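You operate a simulated robot arm through the tools that you are given. There is no shell and no other tool.

Carry out the task below with a simulated robot arm. There is one attempt and no reset: what you move stays moved.

## Task
Decant three pumps of stain gel into the red tin and close it.
Fine: slide the open tin under the spout and back out before the lid goes on.

The check looks at the end state, three seconds after you hand in, the way a careful person would. Anything else that was tipped, shoved, dropped, spilled or broken makes it a failure. A push-on lid holds only when it is set on centred and level and pressed home; a screw cap is set on level and turned clockwise until tight.

## Robot
A 6-joint arm with a three-finger gripper, fixed in place. Base frame: the origin is on the floor under the middle of its stand, x ahead of it, y to its left, z up; the work surface is at about z = 0.86. Units: m, degrees, N and s.
It reaches about 1.213 m from its shoulder. Its first joint turns from -166.0 to 166.0 degrees. Payload 4.89 kg.
The tool frame sits at the grasp point between the pads (the TCP): z along the fingers, y along the line on which they close. The tips reach 0.03 m beyond it. The gripper opens to 0.164 m; its body begins 0.125 m behind the TCP.
Orientation is that of the tool frame in the base frame, as a unit quaternion [w, x, y, z]. With the fingers straight down and closing along the base's y, the tool's x points along the base's -x, its y along +y and its z along -z.

## Interface
- The arm moves only by the tool move_arm. Its argument "deltas" is a list of rows, each a list of 7 numbers: the shift along the tool's x, y, z in m, then the turn, a rotation vector about the tool's x, y, z in degrees, then the opening, from 0 (shut) to 1 (fully open). In form: [[x, y, z, ax, ay, az, claw], ...]. A call has 1 to 20 rows; each row shifts and turns the commanded pose from where the row before left it, along the tool's axes as they then stand. Rows are played at 5 a second. More than 0.05 m and 8.6 degrees between two rows, or a gripper value outside its range, and nothing of the call is played. Where a pose cannot be reached the arm comes as near as it can. A force on the tool above 40 N (or 10 N above the force at the start of the call, whichever is more), or a blocked arm, ends the call early, and 0.2 s more pass. The fingers move at their own pace (about 0.108 m/s each) and stop on an object; they squeeze with about 28 N. The grip force told is the motor's: it shows also when the fingers shut on nothing. Time passes only in rows, and 0.2 s behind the last, so rows that do not move let the fingers close. It gives the time, the measured TCP pose, the force on the tool (base axes), the opening and the grip force at its end, in the units of the frame above (readings bear some noise), with the torque about the TCP (base axes, N m) and any sound that the robot's microphone picked up, and new pictures: "pictures" is both (left out), scene, wrist or none.
- Cameras (640 x 400 px; columns grow to the right, rows downward): "scene" is fixed at [0.2196, -0.5003, 1.4814]; the picture's right is [0.55, -0.83, 0.00], its down [-0.34, -0.23, -0.91] and it looks along [0.76, 0.50, -0.41] (base axes); focal length 337 px, centre (320, 200). "wrist" rides on the gripper at [0.076, -0.002, -0.152] in the tool frame; the picture's right is [0.02, 1.00, 0.00], its down [-0.88, 0.02, -0.47] and it looks along [-0.47, 0.01, 0.88] (tool axes); focal length 247 px, centre (320, 200). There is no depth. A picture from a camera that has moved, and an enlarged one, comes with that camera's place and axes in the base frame and with its lens.
- lift_body(by): moves the trunk up (or, below 0, down) by that many m; the arm rides with it, the base frame stays. It gives what a move gives, with no picture.
- enlarge(camera, box): a new picture of the part [left, top, right, bottom] of that camera's present view, enlarged. No time passes.
- job_done(): hands the job in; it is judged then, once.

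Places have to be worked out from the pictures, the camera data and where the tool is seen. Open the gripper and draw the arm clear of the work before you hand the job in, unless the task says otherwise.

The tools are called after "Request:" by a JSON object that holds its "api" and its "payload". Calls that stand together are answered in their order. move_arm: Moves the arm, as the interface text tells. Its arguments: {"type":"object","properties":{"deltas":{"type":"array","items":{"type":"array","items":{"type":"number"}}},"pictures":{"type":"string","enum":["both","scene","wrist","none"]}},"required":["deltas"]} The other tools are called the same way: lift_body (by) moves the trunk up or down; enlarge (camera, box) takes an enlarged picture of a part of a camera's view; job_done () hands the job in.

At the start:

```text
time_s: 0.0
position: [0.6183, -0.0648, 1.2646]
ee_rot: [0.0, 0.0, 1.0, 0.0]
contact_force: [-0.2, 0.4, 0.4]
wrist_torque: [0.03, 0.0, 0.0]
width: 0.1639
finger_force: 0.0
trunk travel left (down, up): [-0.175, 0.215]
```

scene: 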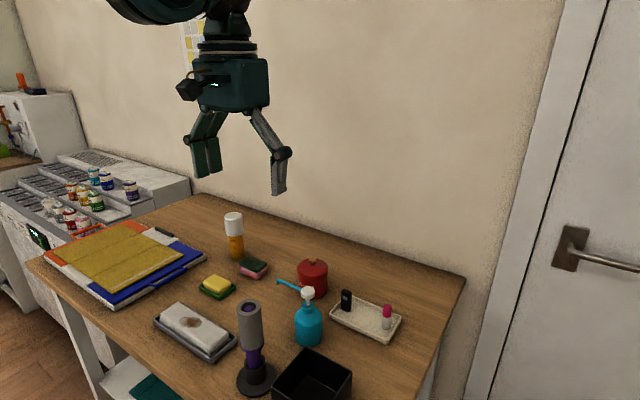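
wrist: 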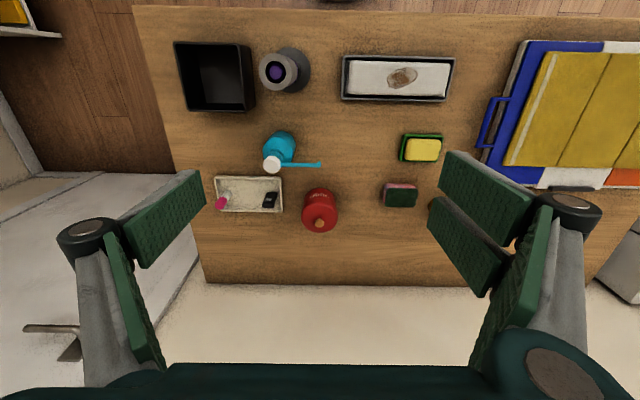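

I'll start by looking closer at the red tin, the pump bottle and the other things around them.

Request:
{"api": "enlarge", "payload": {"camera": "scene", "box": [220, 240, 420, 365]}}

Request:
{"api": "enlarge", "payload": {"camera": "wrist", "box": [200, 110, 360, 240]}}

Request:
{"api": "enlarge", "payload": {"camera": "scene", "box": [140, 190, 300, 300]}}

```text
3.20 times, centred on (320, 302) of scene
camera zoom: at [0.2196, -0.5003, 1.4814], right [0.55, -0.83, 0.0], down [-0.34, -0.23, -0.91], along [0.76, 0.5, -0.41], focal length 1078 px, centre (320, -128)
```

zoom: 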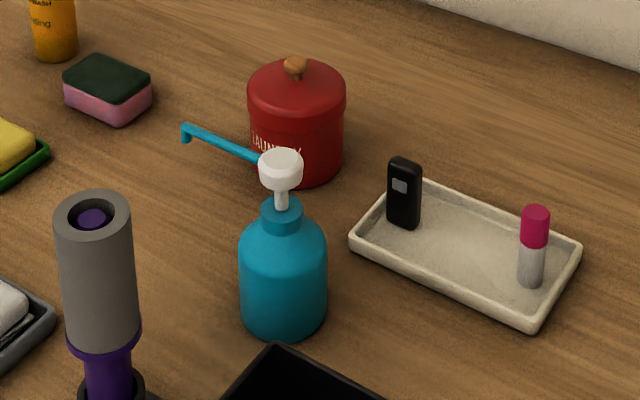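

```text
3.08 times, centred on (280, 175) of wrist
camera zoom: at [0.5411, -0.0671, 1.4163], right [-0.02, 1.0, 0.0], down [0.88, 0.02, 0.47], along [0.47, 0.01, -0.88], focal length 760 px, centre (443, 277)
```

zoom: 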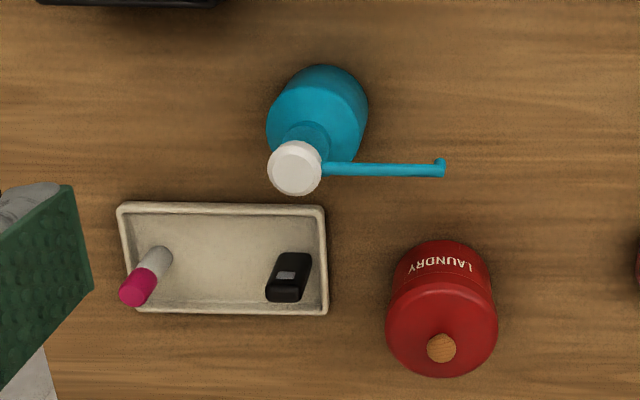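

```text
3.64 times, centred on (220, 245) of scene
camera zoom: at [0.2196, -0.5003, 1.4814], right [0.55, -0.83, 0.0], down [-0.34, -0.23, -0.91], along [0.76, 0.5, -0.41], focal length 1226 px, centre (684, 36)
```

zoom: 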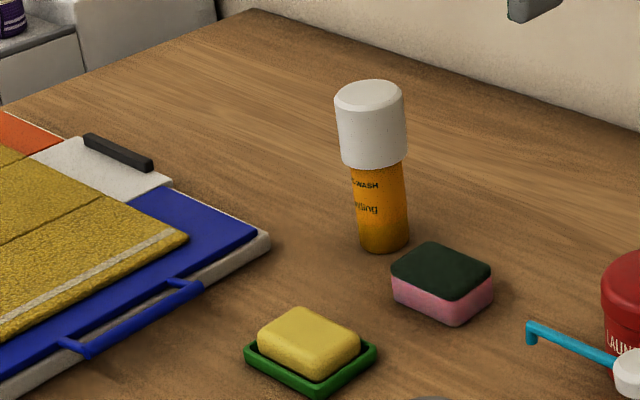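

The tin stands at about (0.85, -0.06) with its lid top near z = 0.935 and the knob near 0.955. The pump axis is at about (0.70, -0.154), and its spout points along +y to about (0.70, -0.067, 0.98). I'll bring the open gripper above the tin for a closer look.

Request:
{"api": "move_arm", "payload": {"deltas": [[-0.038, 0, 0.02, 0, 0, 0, 1], [-0.038, 0, 0.02, 0, 0, 0, 1], [-0.038, 0, 0.02, 0, 0, 0, 1], [-0.038, 0, 0.02, 0, 0, 0, 1], [-0.038, 0, 0.02, 0, 0, 0, 1], [-0.038, 0.002, 0.02, 0, 0, 0, 1]]}}

```text
time_s: 1.4
position: [0.8471, -0.0623, 1.1437]
ee_rot: [0.0, 0.0, 1.0, 0.0]
contact_force: [-1.9, -0.1, 1.9]
wrist_torque: [0.02, -0.34, 0.06]
width: 0.1643
finger_force: 0.0
trunk travel left (down, up): [-0.175, 0.215]
camera wrist: at [0.7681, -0.0652, 1.2958], right [-0.02, 1.0, 0.0], down [0.88, 0.02, 0.47], along [0.47, 0.01, -0.88], focal length 247 px, centre (320, 200)
```

scene: 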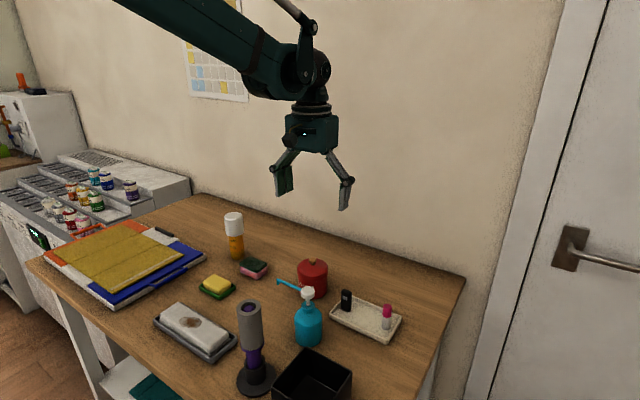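
wrist: 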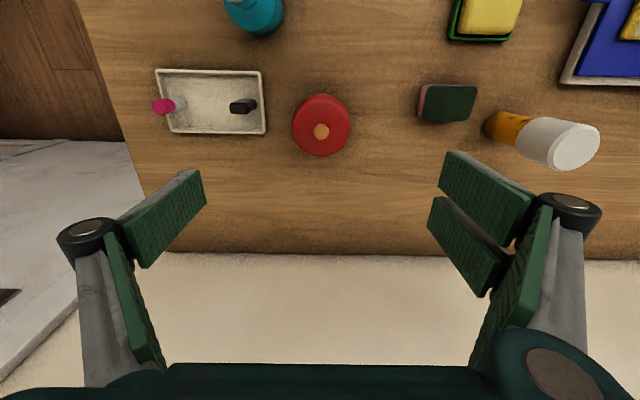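

The tin is below the grasp point. I'll enlarge both views to refine its centre and size.

Request:
{"api": "enlarge", "payload": {"camera": "wrist", "box": [270, 75, 370, 175]}}

Request:
{"api": "enlarge", "payload": {"camera": "scene", "box": [265, 250, 345, 310]}}

```text
4.00 times, centred on (320, 125) of wrist
camera zoom: at [0.7681, -0.0652, 1.2958], right [-0.02, 1.0, 0.0], down [0.88, 0.02, 0.47], along [0.47, 0.01, -0.88], focal length 988 px, centre (320, 500)
```

zoom: 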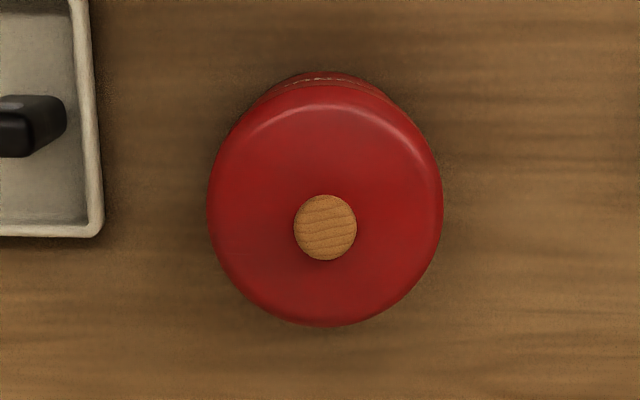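

```text
6.67 times, centred on (305, 280) of scene
camera zoom: at [0.2196, -0.5003, 1.4814], right [0.55, -0.83, 0.0], down [-0.34, -0.23, -0.91], along [0.76, 0.5, -0.41], focal length 2247 px, centre (420, -333)
```

zoom: 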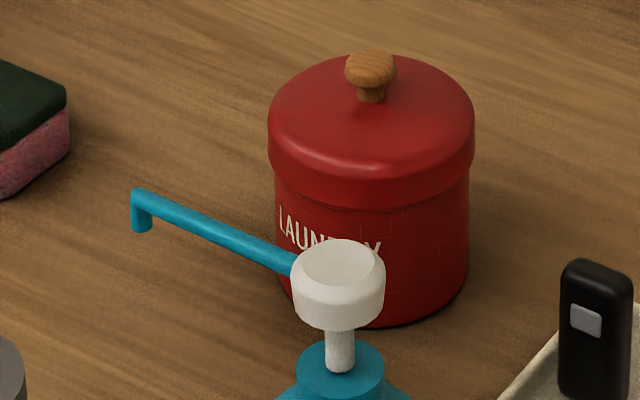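

The knob is at about (0.845, -0.062), the lid is about 0.086 wide, and its skirt runs from roughly z = 0.913 to 0.932. I'll narrow the opening to about 0.115 and go down to just above the lid to check the alignment.

Request:
{"api": "move_arm", "payload": {"deltas": [[0.001, 0, 0.03, 0, 0, 0, 0.7], [0.001, 0, 0.04, 0, 0, 0, 0.7], [0.001, 0, 0.04, 0, 0, 0, 0.7], [0, 0, 0.03, 0, 0, 0, 0.7], [0, 0, 0, 0, 0, 0, 0.7]]}}

```text
time_s: 2.6
position: [0.8438, -0.0632, 1.0025]
ee_rot: [0.0, 0.001, 1.0, 0.0]
contact_force: [0.7, 0.6, 0.6]
wrist_torque: [-0.01, 0.06, 0.0]
width: 0.1149
finger_force: 0.1
trunk travel left (down, up): [-0.175, 0.215]
camera wrist: at [0.7651, -0.0658, 1.1557], right [-0.02, 1.0, 0.0], down [0.88, 0.02, 0.47], along [0.47, 0.01, -0.88], focal length 247 px, centre (320, 200)
```

scene: 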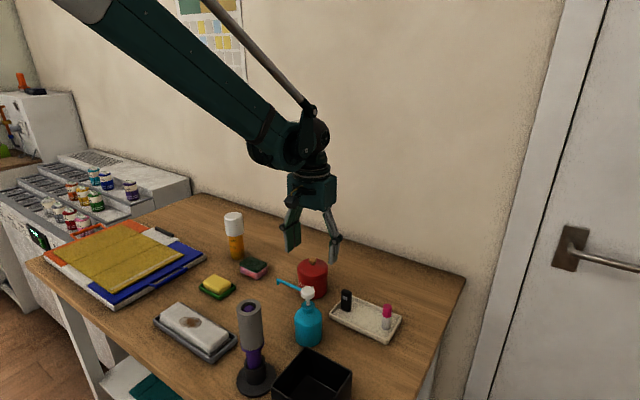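
wrist: 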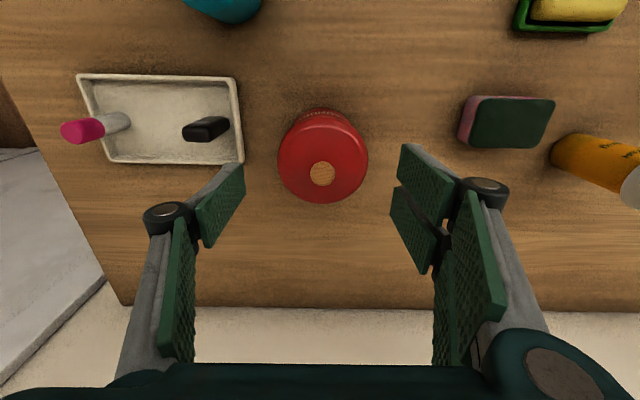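

The knob works out to (0.8447, -0.0615), almost directly below the grasp point. I'll go down to z ≈ 0.95 so the finger ends flank only the lid skirt.

Request:
{"api": "move_arm", "payload": {"deltas": [[-0.001, 0.0015, 0.027, 0, 0, 0, 0.7], [0, 0, 0.025, 0, 0, 0, 0.7], [0, 0, 0, 0, 0, 0, 0.7]]}}

Request:
{"api": "enlarge", "payload": {"camera": "scene", "box": [250, 200, 370, 310]}}

```text
time_s: 3.4
position: [0.8431, -0.0618, 0.9532]
ee_rot: [0.0, 0.0, 1.0, -0.001]
contact_force: [0.0, -0.1, -0.4]
wrist_torque: [-0.02, 0.07, 0.0]
width: 0.115
finger_force: 0.2
trunk travel left (down, up): [-0.175, 0.215]
camera wrist: at [0.7649, -0.0637, 1.1042], right [-0.02, 1.0, 0.0], down [0.88, 0.02, 0.47], along [0.47, 0.01, -0.88], focal length 247 px, centre (320, 200)
```

scene: 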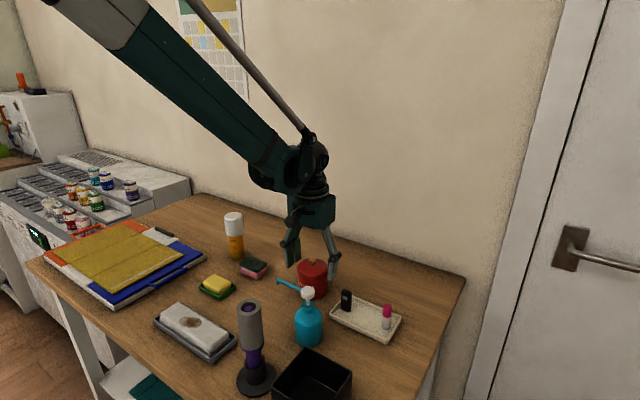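
wrist: 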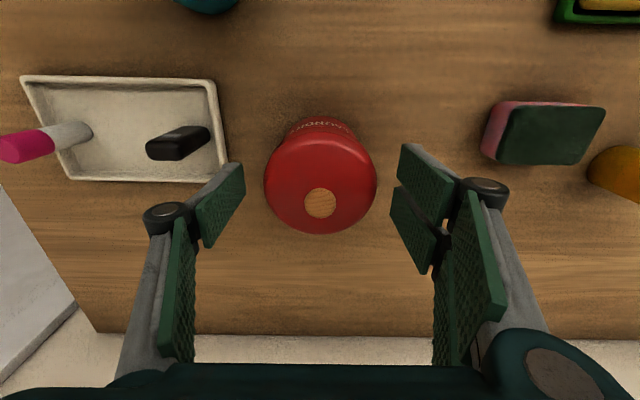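

```text
3.64 times, centred on (310, 255) of scene
camera zoom: at [0.2196, -0.5003, 1.4814], right [0.55, -0.83, 0.0], down [-0.34, -0.23, -0.91], along [0.76, 0.5, -0.41], focal length 1226 px, centre (356, 0)
```

zoom: 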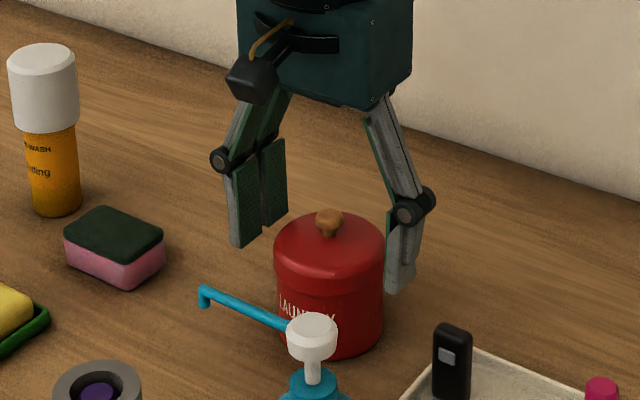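

The finger ends are at about z = 0.923, beside the upper skirt. I'll go down another 4 mm and close on the lid rim.

Request:
{"api": "move_arm", "payload": {"deltas": [[-0.001, 0, 0.004, 0, 0, 0, 0.7], [0, 0, 0, 0, 0, 0, 0.6], [0, 0, 0, 0, 0, 0, 0.54], [0, 0, 0, 0, 0, 0, 0.45], [0, 0, 0, 0, 0, 0, 0.45]]}}

Request:
{"api": "enlarge", "payload": {"camera": "scene", "box": [250, 200, 370, 310]}}

```text
time_s: 4.6
position: [0.8443, -0.0621, 0.9484]
ee_rot: [0.0, 0.0, 1.0, 0.0]
contact_force: [-0.3, 0.5, 3.4]
wrist_torque: [-0.07, 0.0, -0.04]
width: 0.0817
finger_force: 28.1
trunk travel left (down, up): [-0.175, 0.215]
camera wrist: at [0.7666, -0.0636, 1.1003], right [-0.02, 1.0, 0.0], down [0.88, 0.02, 0.47], along [0.47, 0.01, -0.88], focal length 247 px, centre (320, 200)
```

scene: 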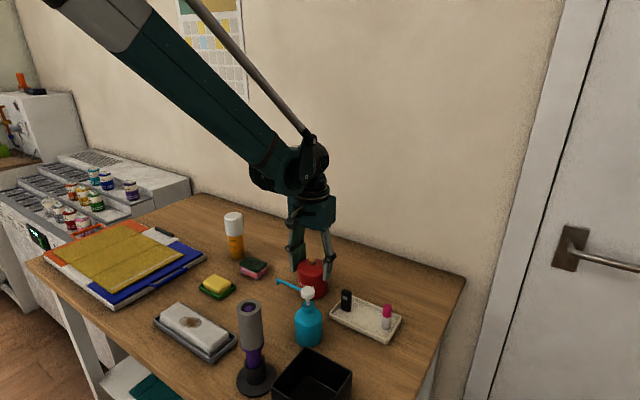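
wrist: 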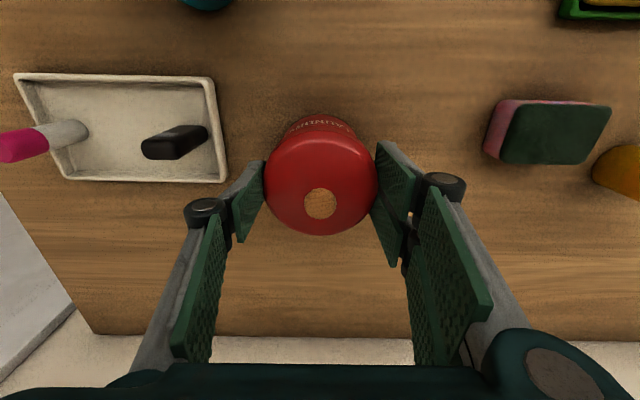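

```text
3.64 times, centred on (310, 255) of scene
camera zoom: at [0.2196, -0.5003, 1.4814], right [0.55, -0.83, 0.0], down [-0.34, -0.23, -0.91], along [0.76, 0.5, -0.41], focal length 1226 px, centre (356, 0)
```

zoom: 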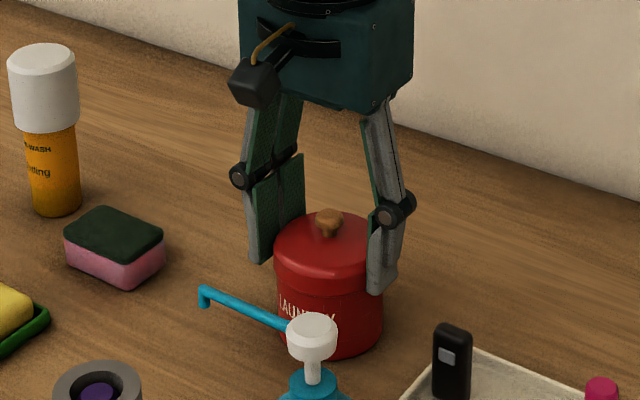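

The fingers stopped on the lid at 0.082 with 28 N. I'll lift slowly by 2 cm to see whether the lid comes off alone.

Request:
{"api": "move_arm", "payload": {"deltas": [[0, 0, -0.004, 0, 0, 0, 0.4], [0, 0, -0.004, 0, 0, 0, 0.4], [0, 0, -0.006, 0, 0, 0, 0.4], [0, 0, -0.006, 0, 0, 0, 0.4], [0, 0, 0, 0, 0, 0, 0.4]]}}

Request:
{"api": "enlarge", "payload": {"camera": "scene", "box": [250, 200, 370, 310]}}

```text
time_s: 5.8
position: [0.8453, -0.061, 0.9675]
ee_rot: [0.001, 0.0, 1.0, 0.0]
contact_force: [0.1, -1.0, 0.1]
wrist_torque: [0.02, 0.0, -0.01]
width: 0.0816
finger_force: 28.2
trunk travel left (down, up): [-0.175, 0.215]
heard: snap
camera wrist: at [0.7678, -0.0633, 1.12], right [-0.02, 1.0, 0.0], down [0.88, 0.02, 0.47], along [0.47, 0.01, -0.88], focal length 247 px, centre (320, 200)
```

scene: 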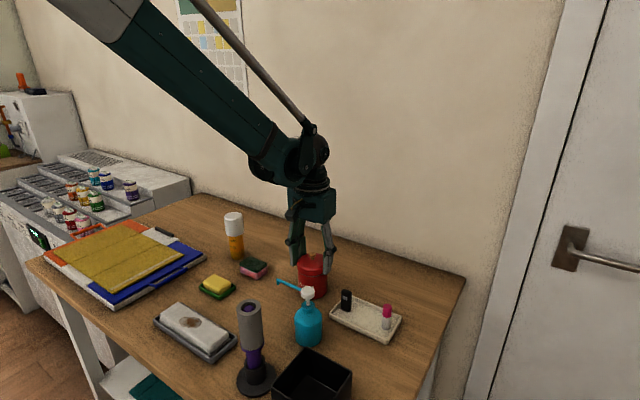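
wrist: 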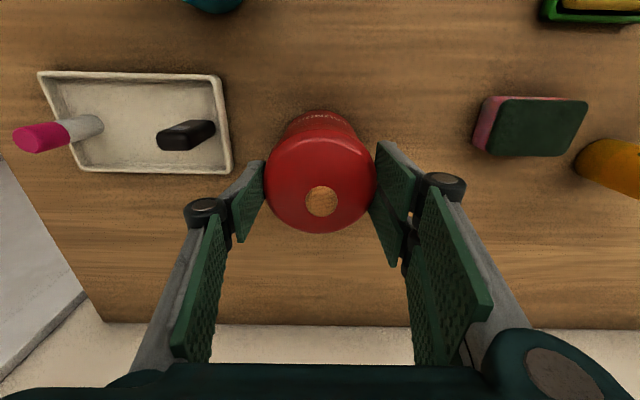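

```text
3.64 times, centred on (310, 255) of scene
camera zoom: at [0.2196, -0.5003, 1.4814], right [0.55, -0.83, 0.0], down [-0.34, -0.23, -0.91], along [0.76, 0.5, -0.41], focal length 1226 px, centre (356, 0)
```

zoom: 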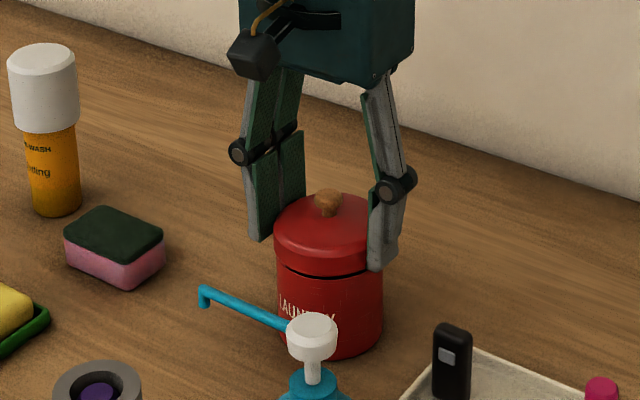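

I heard a snap, and the lid is rising while the tin stays put. I'll lift it fully clear.

Request:
{"api": "move_arm", "payload": {"deltas": [[0, 0, -0.01, 0, 0, 0, 0.4], [0, 0, -0.015, 0, 0, 0, 0.4], [0, 0, -0.025, 0, 0, 0, 0.4], [0, 0, -0.03, 0, 0, 0, 0.4], [0, 0, 0, 0, 0, 0, 0.4]]}}

Request:
{"api": "enlarge", "payload": {"camera": "scene", "box": [250, 200, 370, 310]}}

```text
time_s: 7.0
position: [0.8465, -0.0605, 1.0472]
ee_rot: [0.0, -0.001, 1.0, 0.0]
contact_force: [-1.0, 0.7, -1.4]
wrist_torque: [-0.01, -0.01, 0.02]
width: 0.0818
finger_force: 28.0
trunk travel left (down, up): [-0.175, 0.215]
camera wrist: at [0.7682, -0.0631, 1.1991], right [-0.02, 1.0, 0.0], down [0.88, 0.02, 0.47], along [0.47, 0.01, -0.88], focal length 247 px, centre (320, 200)
```

scene: 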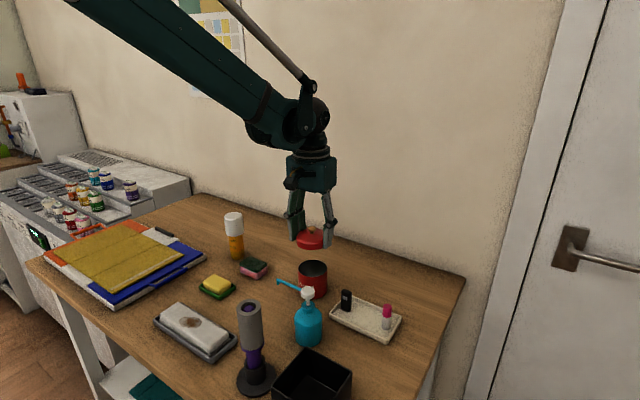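
wrist: 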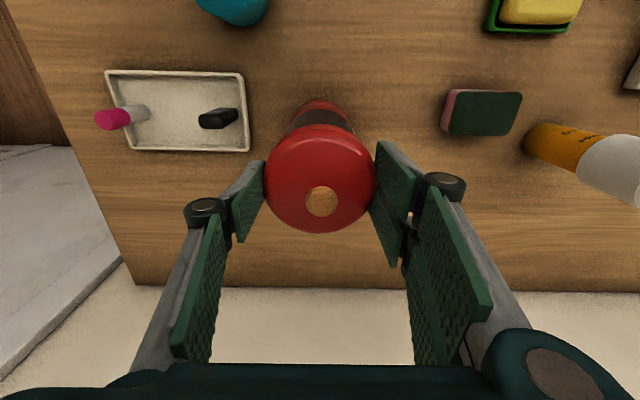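

```text
3.64 times, centred on (310, 255) of scene
camera zoom: at [0.2196, -0.5003, 1.4814], right [0.55, -0.83, 0.0], down [-0.34, -0.23, -0.91], along [0.76, 0.5, -0.41], focal length 1226 px, centre (356, 0)
```

zoom: 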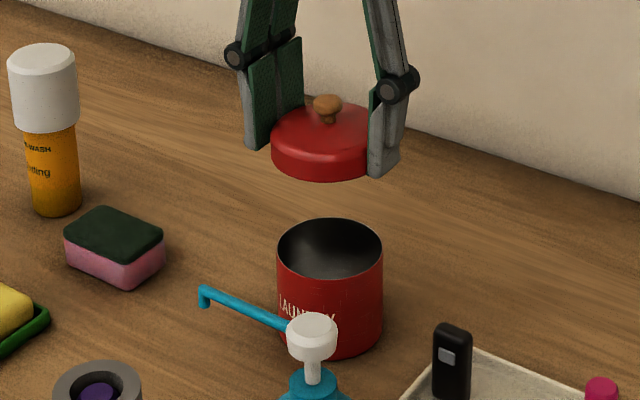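

The lid is off and the open tin's rim is at about z = 0.93. I'll carry the lid to the free area near (0.93, 0.05) behind the sponge and lower it toward the table.

Request:
{"api": "move_arm", "payload": {"deltas": [[-0.021, 0.027, 0, 0, 0, 0, 0.4], [-0.021, 0.028, 0, 0, 0, 0, 0.4], [-0.021, 0.028, 0, 0, 0, 0, 0.4], [-0.021, 0.028, 0, 0, 0, 0, 0.4], [0, 0, 0.03, 0, 0, 0, 0.4], [0, 0, 0.04, 0, 0, 0, 0.4], [0, 0, 0.04, 0, 0, 0, 0.4], [0, 0, 0.02, 0, 0, 0, 0.4], [0, 0, 0, 0, 0, 0, 0.4]]}}

Request:
{"api": "enlarge", "payload": {"camera": "scene", "box": [230, 190, 350, 300]}}

```text
time_s: 9.0
position: [0.9299, 0.0488, 0.9183]
ee_rot: [0.0, -0.001, 1.0, 0.0]
contact_force: [-0.5, 0.2, 0.2]
wrist_torque: [0.01, 0.07, 0.02]
width: 0.0817
finger_force: 28.2
trunk travel left (down, up): [-0.175, 0.215]
camera wrist: at [0.8522, 0.0474, 1.0695], right [-0.02, 1.0, 0.0], down [0.88, 0.02, 0.47], along [0.47, 0.01, -0.88], focal length 247 px, centre (320, 200)
```

scene: 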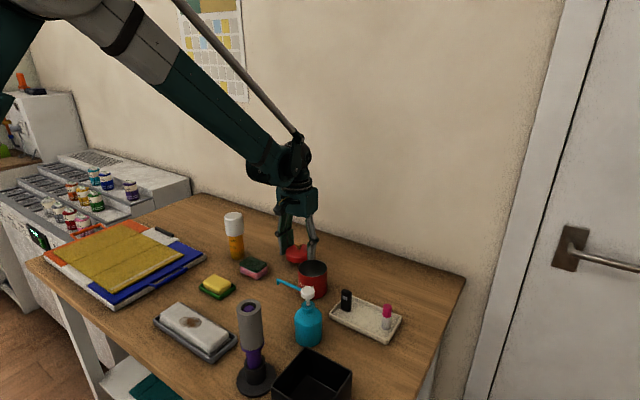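
wrist: 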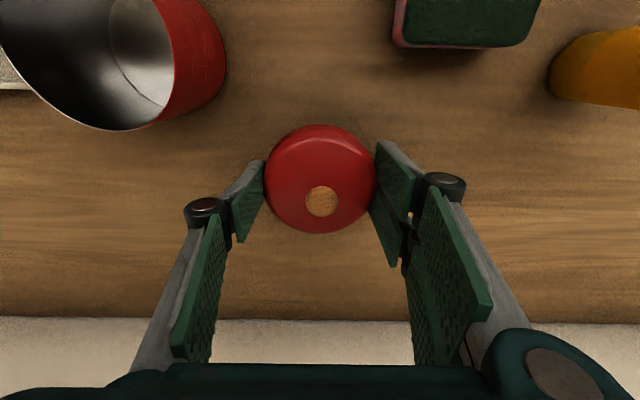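

```text
3.64 times, centred on (290, 245) of scene
camera zoom: at [0.2196, -0.5003, 1.4814], right [0.55, -0.83, 0.0], down [-0.34, -0.23, -0.91], along [0.76, 0.5, -0.41], focal length 1226 px, centre (429, 36)
```

zoom: 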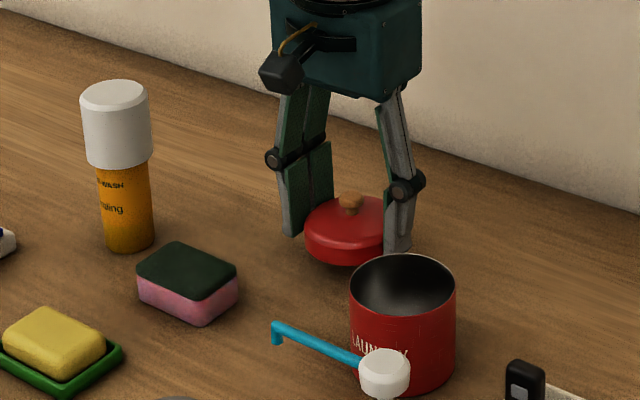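

The lid is about 2.5 cm above the table. I'll lower it in small steps until it touches.

Request:
{"api": "move_arm", "payload": {"deltas": [[0, 0, 0.01, 0, 0, 0, 0.4], [0, 0, 0.007, 0, 0, 0, 0.4], [0, 0, 0.003, 0, 0, 0, 0.4], [0, 0, 0.002, 0, 0, 0, 0.4], [0, 0, 0, 0, 0, 0, 0.4]], "pictures": "scene"}}

Request:
{"api": "enlarge", "payload": {"camera": "scene", "box": [260, 210, 340, 280]}}

```text
time_s: 10.2
position: [0.9299, 0.0499, 0.8951]
ee_rot: [0.0, 0.0, 1.0, 0.0]
contact_force: [-0.8, 0.0, 0.0]
wrist_torque: [0.05, -0.02, 0.01]
width: 0.0816
finger_force: 27.8
trunk travel left (down, up): [-0.175, 0.215]
```

scene: 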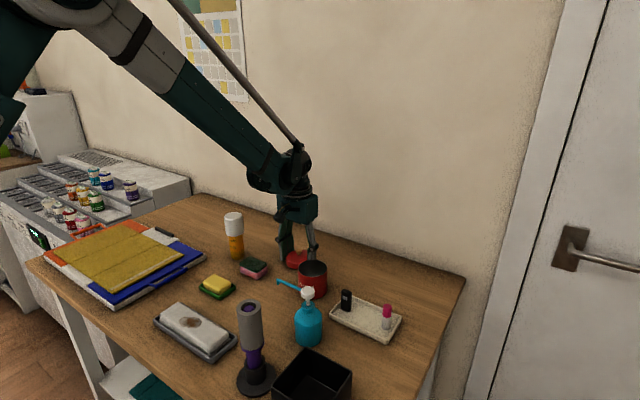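

```text
5.71 times, centred on (300, 245) of scene
camera zoom: at [0.2196, -0.5003, 1.4814], right [0.55, -0.83, 0.0], down [-0.34, -0.23, -0.91], along [0.76, 0.5, -0.41], focal length 1926 px, centre (434, -57)
```

zoom: 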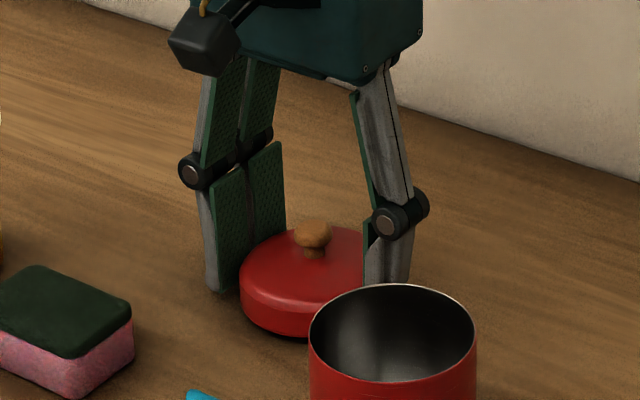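

No contact yet, so I'll continue in 1–2 mm steps.

Request:
{"api": "move_arm", "payload": {"deltas": [[0, 0, 0.002, 0, 0, 0, 0.4], [0, 0, 0.001, 0, 0, 0, 0.4], [0, 0, 0, 0, 0, 0, 0.4]], "pictures": "none"}}

```text
time_s: 11.0
position: [0.9299, 0.0507, 0.8926]
ee_rot: [0.0, 0.0, 1.0, 0.0]
contact_force: [-0.4, 0.6, -0.3]
wrist_torque: [-0.02, 0.02, -0.02]
width: 0.0817
finger_force: 28.1
trunk travel left (down, up): [-0.175, 0.215]
```

Request:
{"api": "move_arm", "payload": {"deltas": [[0, 0, 0.002, 0, 0, 0, 0.4], [0, 0, 0.001, 0, 0, 0, 0.4], [0, 0, 0, 0, 0, 0, 0.4]], "pictures": "scene"}}

Request:
{"api": "enlarge", "payload": {"camera": "scene", "box": [260, 210, 340, 280]}}

```text
time_s: 11.8
position: [0.9284, 0.0494, 0.8905]
ee_rot: [0.0, 0.0, 1.0, 0.0]
contact_force: [0.1, 0.0, -0.8]
wrist_torque: [0.0, -0.01, 0.01]
width: 0.0818
finger_force: 27.5
trunk travel left (down, up): [-0.175, 0.215]
```

scene: 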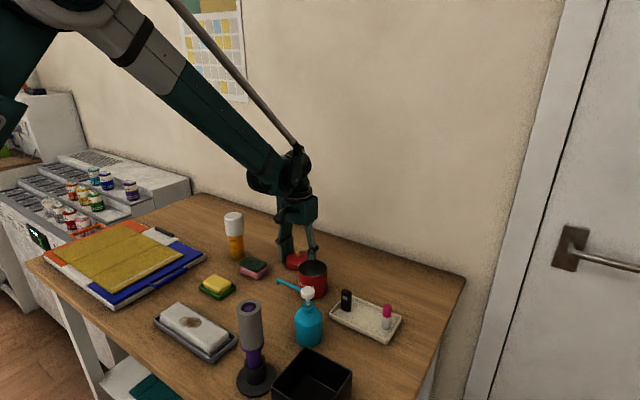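

```text
5.71 times, centred on (300, 245) of scene
camera zoom: at [0.2196, -0.5003, 1.4814], right [0.55, -0.83, 0.0], down [-0.34, -0.23, -0.91], along [0.76, 0.5, -0.41], focal length 1926 px, centre (434, -57)
```

zoom: 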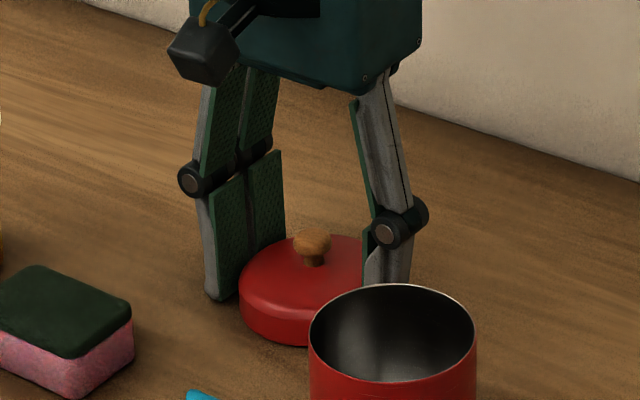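

The lid is very near the table, so I'll feel for it in 1 mm steps.

Request:
{"api": "move_arm", "payload": {"deltas": [[0, 0, 0.001, 0, 0, 0, 0.4], [0, 0, 0.001, 0, 0, 0, 0.4], [0, 0, 0, 0, 0, 0, 0.4]], "pictures": "none"}}

```text
time_s: 12.6
position: [0.9304, 0.0496, 0.8886]
ee_rot: [0.0, 0.0, 1.0, 0.0]
contact_force: [-0.5, -0.1, -0.9]
wrist_torque: [0.02, -0.01, 0.0]
width: 0.0817
finger_force: 28.3
trunk travel left (down, up): [-0.175, 0.215]
```

Request:
{"api": "move_arm", "payload": {"deltas": [[0, 0, 0.001, 0, 0, 0, 0.4], [0, 0, 0.001, 0, 0, 0, 0.4], [0, 0, 0, 0, 0, 0, 0.4]], "pictures": "scene"}}

Request:
{"api": "enlarge", "payload": {"camera": "scene", "box": [270, 235, 320, 275]}}

```text
time_s: 13.4
position: [0.9297, 0.05, 0.8873]
ee_rot: [0.001, 0.001, 1.0, 0.0]
contact_force: [5.4, 1.6, 31.4]
wrist_torque: [0.43, 0.08, -0.11]
width: 0.0817
finger_force: 27.5
trunk travel left (down, up): [-0.175, 0.215]
```

scene: 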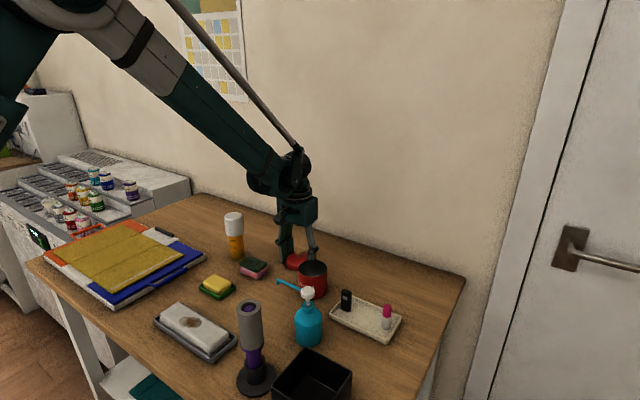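

```text
10.00 times, centred on (295, 255) of scene
camera zoom: at [0.2196, -0.5003, 1.4814], right [0.55, -0.83, 0.0], down [-0.34, -0.23, -0.91], along [0.76, 0.5, -0.41], focal length 3370 px, centre (570, -350)
```

zoom: 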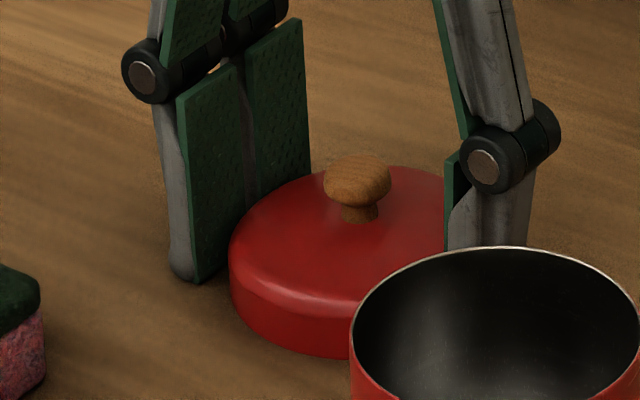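

Contact at 31 N means the lid or fingertips are on the table. I'll ease up 1 mm, open the fingers and then rise.

Request:
{"api": "move_arm", "payload": {"deltas": [[0, 0, -0.0015, 0, 0, 0, 0.4], [0, 0, 0, 0, 0, 0, 0.5], [0, 0, 0, 0, 0, 0, 0.58], [0, 0, 0, 0, 0, 0, 0.65], [0, 0, -0.01, 0, 0, 0, 0.7], [0, 0, -0.03, 0, 0, 0, 0.7], [0, 0, -0.04, 0, 0, 0, 0.7], [0, 0, -0.04, 0, 0, 0, 0.7], [0, 0, -0.04, 0, 0, 0, 0.7]]}}

Request:
{"api": "enlarge", "payload": {"camera": "scene", "box": [250, 220, 360, 310]}}

```text
time_s: 15.4
position: [0.9319, 0.0496, 1.0487]
ee_rot: [0.0, 0.001, 1.0, 0.0]
contact_force: [0.6, -0.3, -1.4]
wrist_torque: [0.01, 0.16, -0.03]
width: 0.1151
finger_force: 0.0
trunk travel left (down, up): [-0.175, 0.215]
camera wrist: at [0.8536, 0.0482, 1.2007], right [-0.02, 1.0, 0.0], down [0.88, 0.02, 0.47], along [0.47, 0.01, -0.88], focal length 247 px, centre (320, 200)
```

scene: 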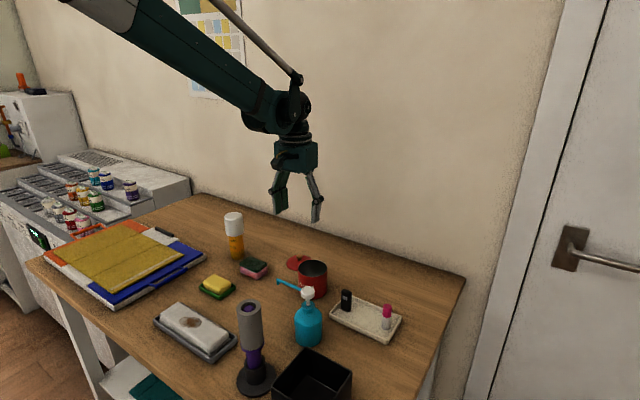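
wrist: 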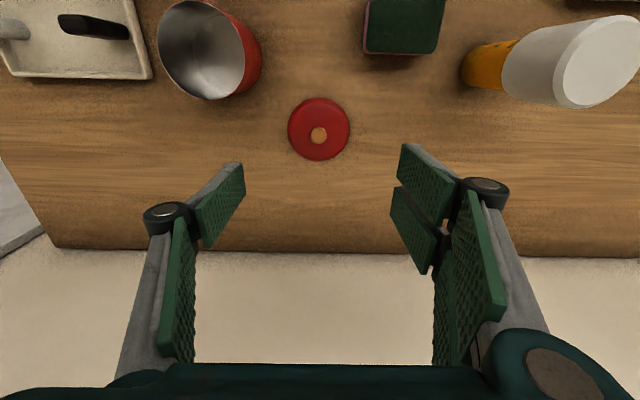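

```text
4.44 times, centred on (305, 265) of scene
camera zoom: at [0.2196, -0.5003, 1.4814], right [0.55, -0.83, 0.0], down [-0.34, -0.23, -0.91], along [0.76, 0.5, -0.41], focal length 1498 px, centre (387, -89)
```

zoom: 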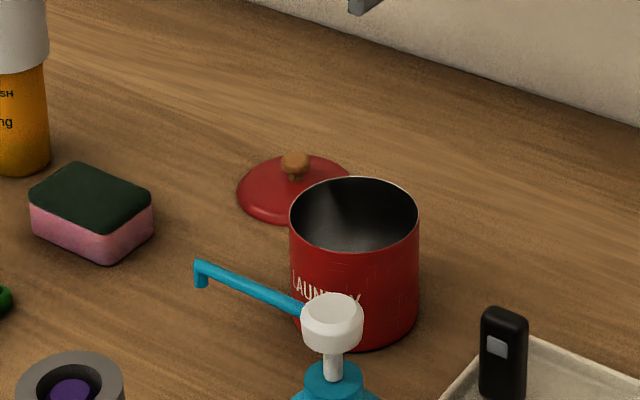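

The lid lies flat at about (0.927, 0.049). Next I want to hold the tin with the fingers closing along base x and the gripper leaning toward +y, so the spout stays clear. I'll rise a little and rotate -90° about the tool's z.

Request:
{"api": "move_arm", "payload": {"deltas": [[0, 0, -0.04, 0, 0, 0, 0.7], [0, 0, -0.03, 0, 0, 0, 0.7], [0, 0, 0, 0, 0, -8.182, 0.7], [0, 0, 0, 0, 0, -8.182, 0.7], [0, 0, 0, 0, 0, -8.182, 0.7], [0, 0, 0, 0, 0, -8.182, 0.7], [0, 0, 0, 0, 0, -8.182, 0.7], [0, 0, 0, 0, 0, -8.182, 0.7], [0, 0, 0, 0, 0, -8.182, 0.7], [0, 0, 0, 0, 0, -8.182, 0.7], [0, 0, 0, 0, 0, -8.182, 0.7], [0, 0, 0, 0, 0, -8.182, 0.7], [0, 0, 0, 0, 0, -8.182, 0.7], [0, 0, 0, 0, 0, 0, 0.7]]}}

```text
time_s: 18.4
position: [0.9313, 0.0498, 1.1182]
ee_rot: [0.0, -0.707, 0.707, 0.0]
contact_force: [0.7, 0.1, 0.7]
wrist_torque: [0.01, 0.03, -0.01]
width: 0.1148
finger_force: 0.1
trunk travel left (down, up): [-0.175, 0.215]
camera wrist: at [0.9309, -0.0274, 1.2699], right [-1.0, -0.02, 0.0], down [-0.02, 0.88, 0.47], along [-0.01, 0.47, -0.88], focal length 247 px, centre (320, 200)
```

scene: 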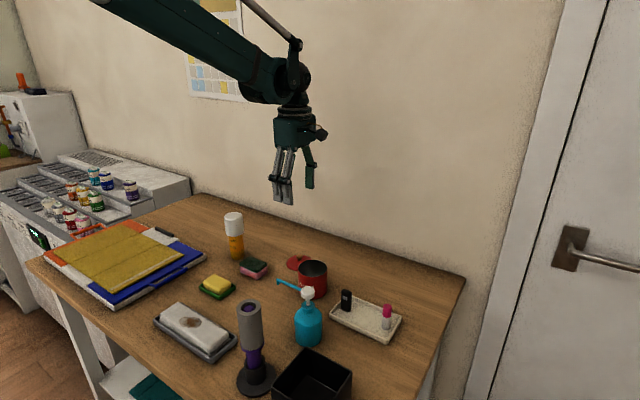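
wrist: 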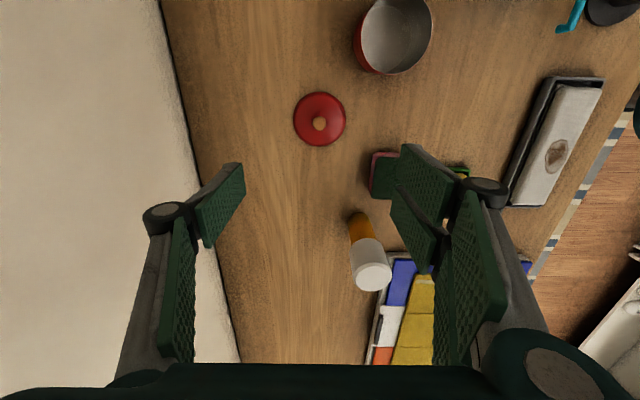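

The orientation is as planned. Now I'll tilt +35° about the tool's y and shift over to x = 0.844.

Request:
{"api": "move_arm", "payload": {"deltas": [[0, 0.022, 0, 0, 7, 0, 0.7], [0, 0.022, 0, 0, 7, 0, 0.7], [0, 0.022, 0, 0, 7, 0, 0.7], [0, 0.021, 0, 0, 7, 0, 0.7], [0, 0, 0, 0, 7, 0, 0.7], [0, 0, 0, 0, 0, 0, 0.7]]}}

```text
time_s: 19.8
position: [0.8416, 0.05, 1.1174]
ee_rot: [-0.213, -0.674, 0.674, -0.213]
contact_force: [1.1, 0.7, 0.0]
wrist_torque: [0.0, 0.01, 0.0]
width: 0.1147
finger_force: 0.1
trunk travel left (down, up): [-0.175, 0.215]
camera wrist: at [0.8429, 0.0747, 1.2866], right [-1.0, -0.02, 0.01], down [-0.02, 0.99, -0.12], along [-0.01, -0.12, -0.99], focal length 247 px, centre (320, 200)
```

scene: 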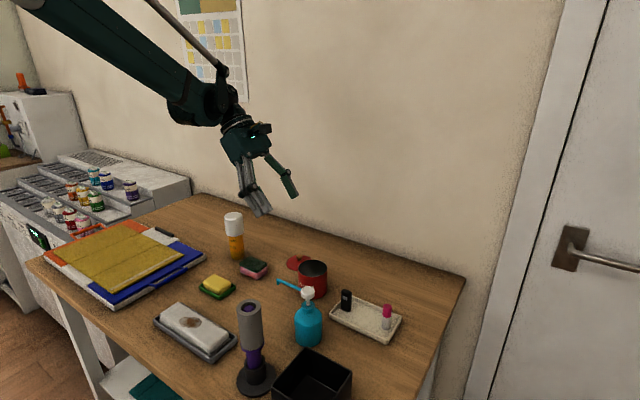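
wrist: 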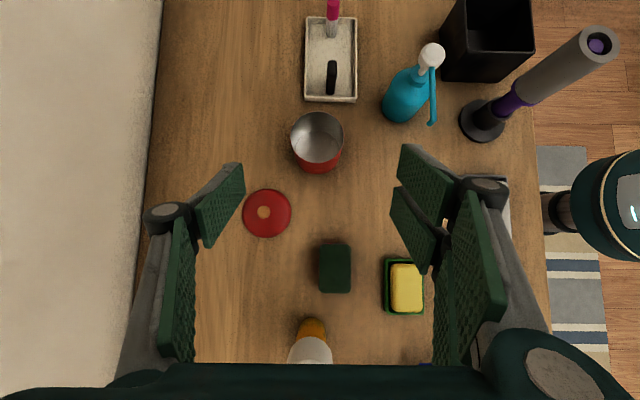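

This view looks nearly straight down. I'll enlarge it to measure the tin, spout and pump positions.

Request:
{"api": "enlarge", "payload": {"camera": "wrist", "box": [280, 20, 480, 190]}}

```text
2.35 times, centred on (380, 105) of wrist
camera zoom: at [0.8429, 0.0747, 1.2866], right [-1.0, -0.02, 0.01], down [-0.02, 0.99, -0.12], along [-0.01, -0.12, -0.99], focal length 581 px, centre (179, 424)
```

zoom: 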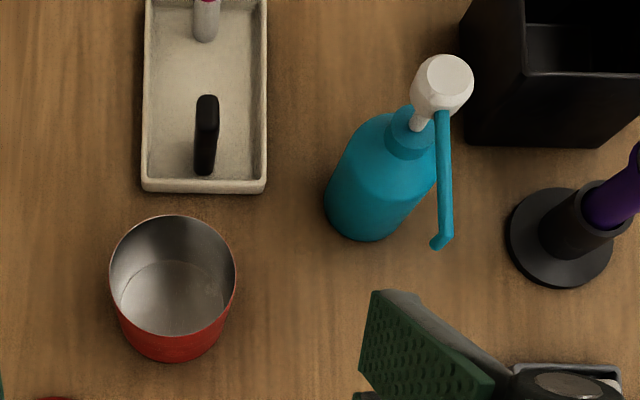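

The tin centre is confirmed at (0.845, -0.062). The nozzle is at about (0.697, -0.066, 0.98) and the pump head at about (0.699, -0.152, 0.99). I'll line up with the leaned approach axis and go halfway in.

Request:
{"api": "move_arm", "payload": {"deltas": [[-0.026, -0.0034, 0, 0, 0, 0, 0.7], [0, 0, 0.04, 0, 0, 0, 0.7], [0, 0, 0.04, 0, 0, 0, 0.7], [0, 0, 0.04, 0, 0, 0, 0.7], [0, 0, 0.03, 0, 0, 0, 0.7], [0, 0, 0, 0, 0, 0, 0.7]]}}

Request:
{"api": "enlarge", "payload": {"camera": "scene", "box": [230, 180, 370, 310]}}

```text
time_s: 21.2
position: [0.8451, -0.0149, 0.9803]
ee_rot: [-0.213, -0.674, 0.674, -0.212]
contact_force: [0.1, -0.1, 1.1]
wrist_torque: [0.02, 0.0, 0.0]
width: 0.115
finger_force: 0.0
trunk travel left (down, up): [-0.175, 0.215]
camera wrist: at [0.8456, 0.0083, 1.1488], right [-1.0, -0.02, 0.01], down [-0.02, 0.99, -0.12], along [-0.01, -0.12, -0.99], focal length 247 px, centre (320, 200)
```

scene: 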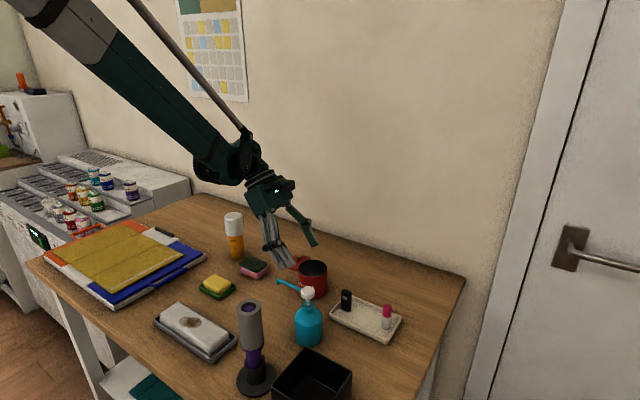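
wrist: 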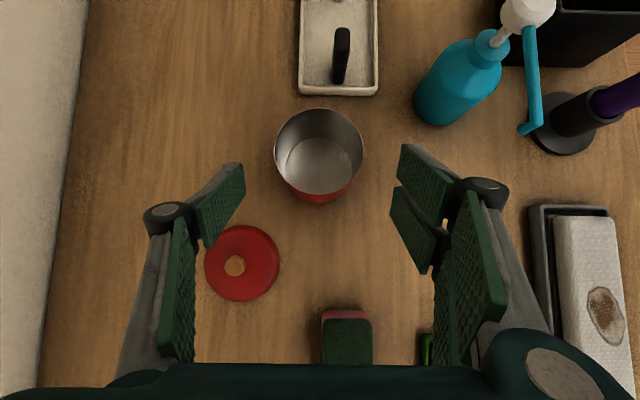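

```text
3.08 times, centred on (300, 245) of scene
camera zoom: at [0.2196, -0.5003, 1.4814], right [0.55, -0.83, 0.0], down [-0.34, -0.23, -0.91], along [0.76, 0.5, -0.41], focal length 1037 px, centre (382, 62)
```

zoom: 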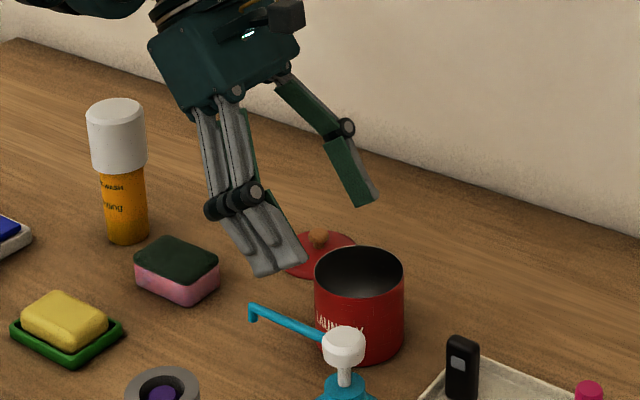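

The tin is centred between the fingers, so I'll continue the last 8 cm along the approach axis.

Request:
{"api": "move_arm", "payload": {"deltas": [[0, 0, 0.03, 0, 0, 0, 0.7], [0, 0, 0.03, 0, 0, 0, 0.7], [0, 0, 0.022, 0, 0, 0, 0.7], [0, 0, 0, 0, 0, 0, 0.7]]}}

Request:
{"api": "enlarge", "payload": {"camera": "scene", "box": [230, 180, 370, 310]}}

```text
time_s: 22.2
position: [0.848, -0.062, 0.9132]
ee_rot: [0.213, 0.675, -0.674, 0.213]
contact_force: [0.2, 0.3, 0.1]
wrist_torque: [0.01, 0.03, -0.02]
width: 0.1146
finger_force: 0.1
trunk travel left (down, up): [-0.175, 0.215]
camera wrist: at [0.8474, -0.0384, 1.081], right [-1.0, -0.02, 0.01], down [-0.02, 0.99, -0.12], along [-0.01, -0.12, -0.99], focal length 247 px, centre (320, 200)
```

scene: 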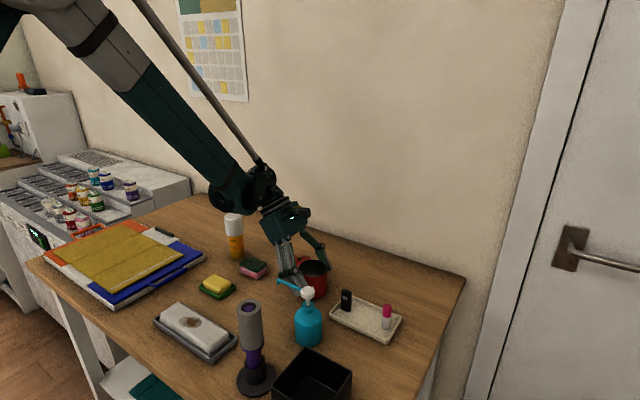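
wrist: 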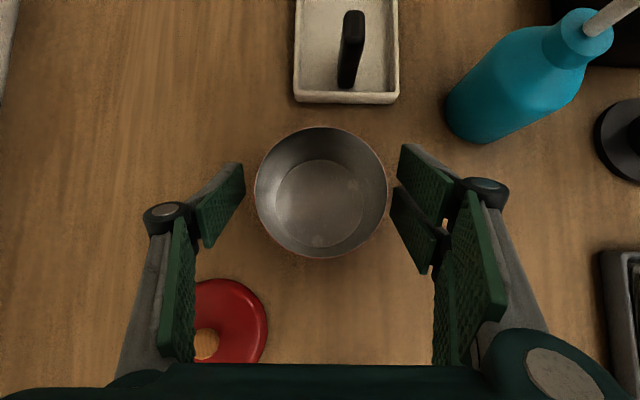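

```text
3.08 times, centred on (300, 245) of scene
camera zoom: at [0.2196, -0.5003, 1.4814], right [0.55, -0.83, 0.0], down [-0.34, -0.23, -0.91], along [0.76, 0.5, -0.41], focal length 1037 px, centre (382, 62)
```

zoom: 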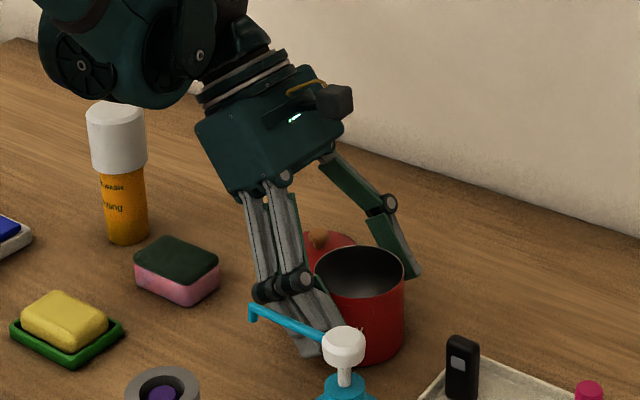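

The tin is centred between the pads with nothing else touching. I'll close on it.

Request:
{"api": "move_arm", "payload": {"deltas": [[0, 0, 0, 0, 0, 0, 0.6], [0, 0, 0, 0, 0, 0, 0.52], [0, 0, 0, 0, 0, 0, 0.45], [0, 0, 0, 0, 0, 0, 0.4], [0, 0, 0, 0, 0, 0, 0.4]]}}

Request:
{"api": "enlarge", "payload": {"camera": "scene", "box": [230, 180, 370, 310]}}

```text
time_s: 23.4
position: [0.8483, -0.0624, 0.912]
ee_rot: [-0.213, -0.674, 0.675, -0.212]
contact_force: [1.0, 0.3, 0.1]
wrist_torque: [0.01, 0.02, -0.02]
width: 0.0792
finger_force: 28.2
trunk travel left (down, up): [-0.175, 0.215]
camera wrist: at [0.8474, -0.0382, 1.0812], right [-1.0, -0.02, 0.01], down [-0.02, 0.99, -0.12], along [-0.01, -0.12, -0.99], focal length 247 px, centre (320, 200)
```

scene: 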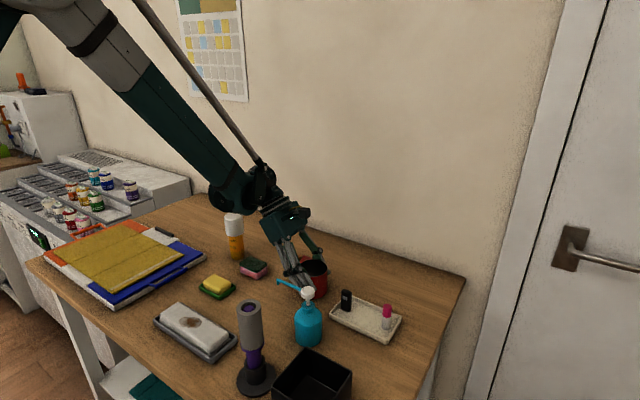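
wrist: 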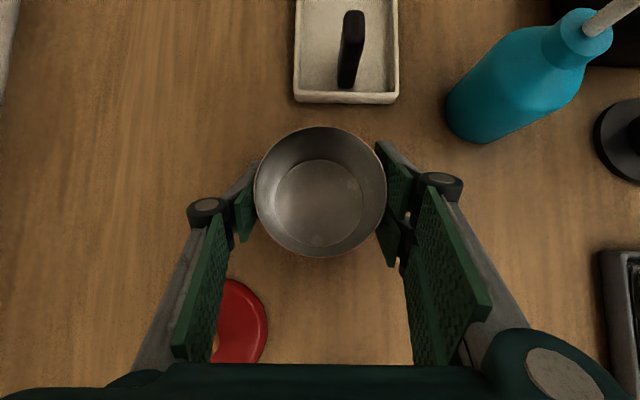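

```text
3.08 times, centred on (300, 245) of scene
camera zoom: at [0.2196, -0.5003, 1.4814], right [0.55, -0.83, 0.0], down [-0.34, -0.23, -0.91], along [0.76, 0.5, -0.41], focal length 1037 px, centre (382, 62)
```

zoom: 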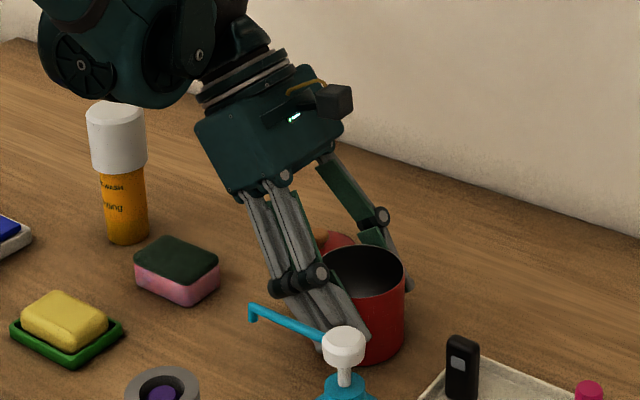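

The tin is held at 0.079. I'll lift it a hair (1 mm) and slide it to about (0.698, -0.012), beyond the spout tip on the +y side.

Request:
{"api": "move_arm", "payload": {"deltas": [[0.0006, 0, -0.0008, 0, 0, 0, 0.35], [-0.0082, 0.02, -0.0057, 0, 0, 0, 0.35], [-0.0082, 0.026, -0.0057, 0, 0, 0, 0.35], [-0.0082, 0.026, -0.0057, 0, 0, 0, 0.35], [-0.0082, 0.026, -0.0057, 0, 0, 0, 0.35], [-0.0082, 0.026, -0.0057, 0, 0, 0, 0.35], [0, 0.026, 0, 0, 0, 0, 0.35], [0, 0, 0, 0, 0, 0, 0.35]]}}

Request:
{"api": "enlarge", "payload": {"camera": "scene", "box": [200, 200, 360, 350]}}

```text
time_s: 25.2
position: [0.6952, -0.0117, 0.9136]
ee_rot: [0.213, 0.674, -0.674, 0.213]
contact_force: [-0.3, 1.4, -0.5]
wrist_torque: [0.02, -0.04, 0.05]
width: 0.0793
finger_force: 27.6
trunk travel left (down, up): [-0.175, 0.215]
camera wrist: at [0.6957, 0.012, 1.0826], right [-1.0, -0.02, 0.01], down [-0.02, 0.99, -0.12], along [-0.01, -0.12, -0.99], focal length 247 px, centre (320, 200)
```

scene: 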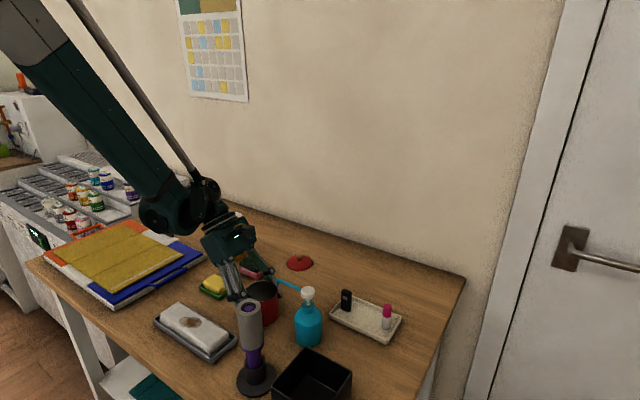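
wrist: 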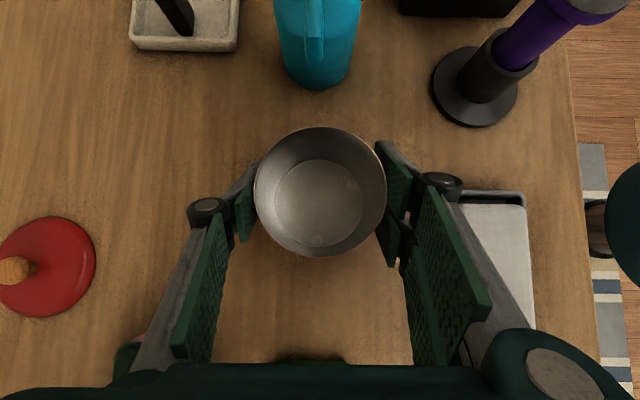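

```text
2.67 times, centred on (280, 275) of scene
camera zoom: at [0.2196, -0.5003, 1.4814], right [0.55, -0.83, 0.0], down [-0.34, -0.23, -0.91], along [0.76, 0.5, -0.41], focal length 899 px, centre (427, 0)
```

zoom: 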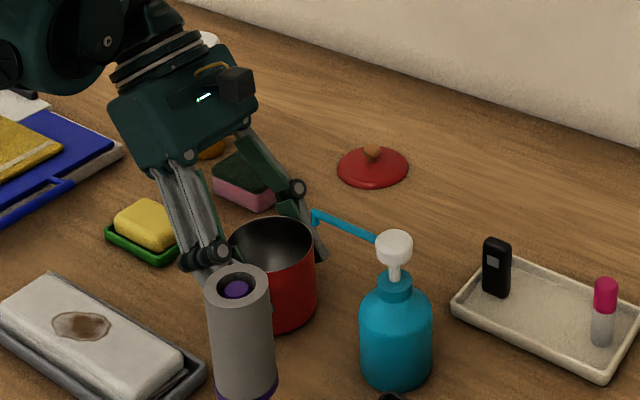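

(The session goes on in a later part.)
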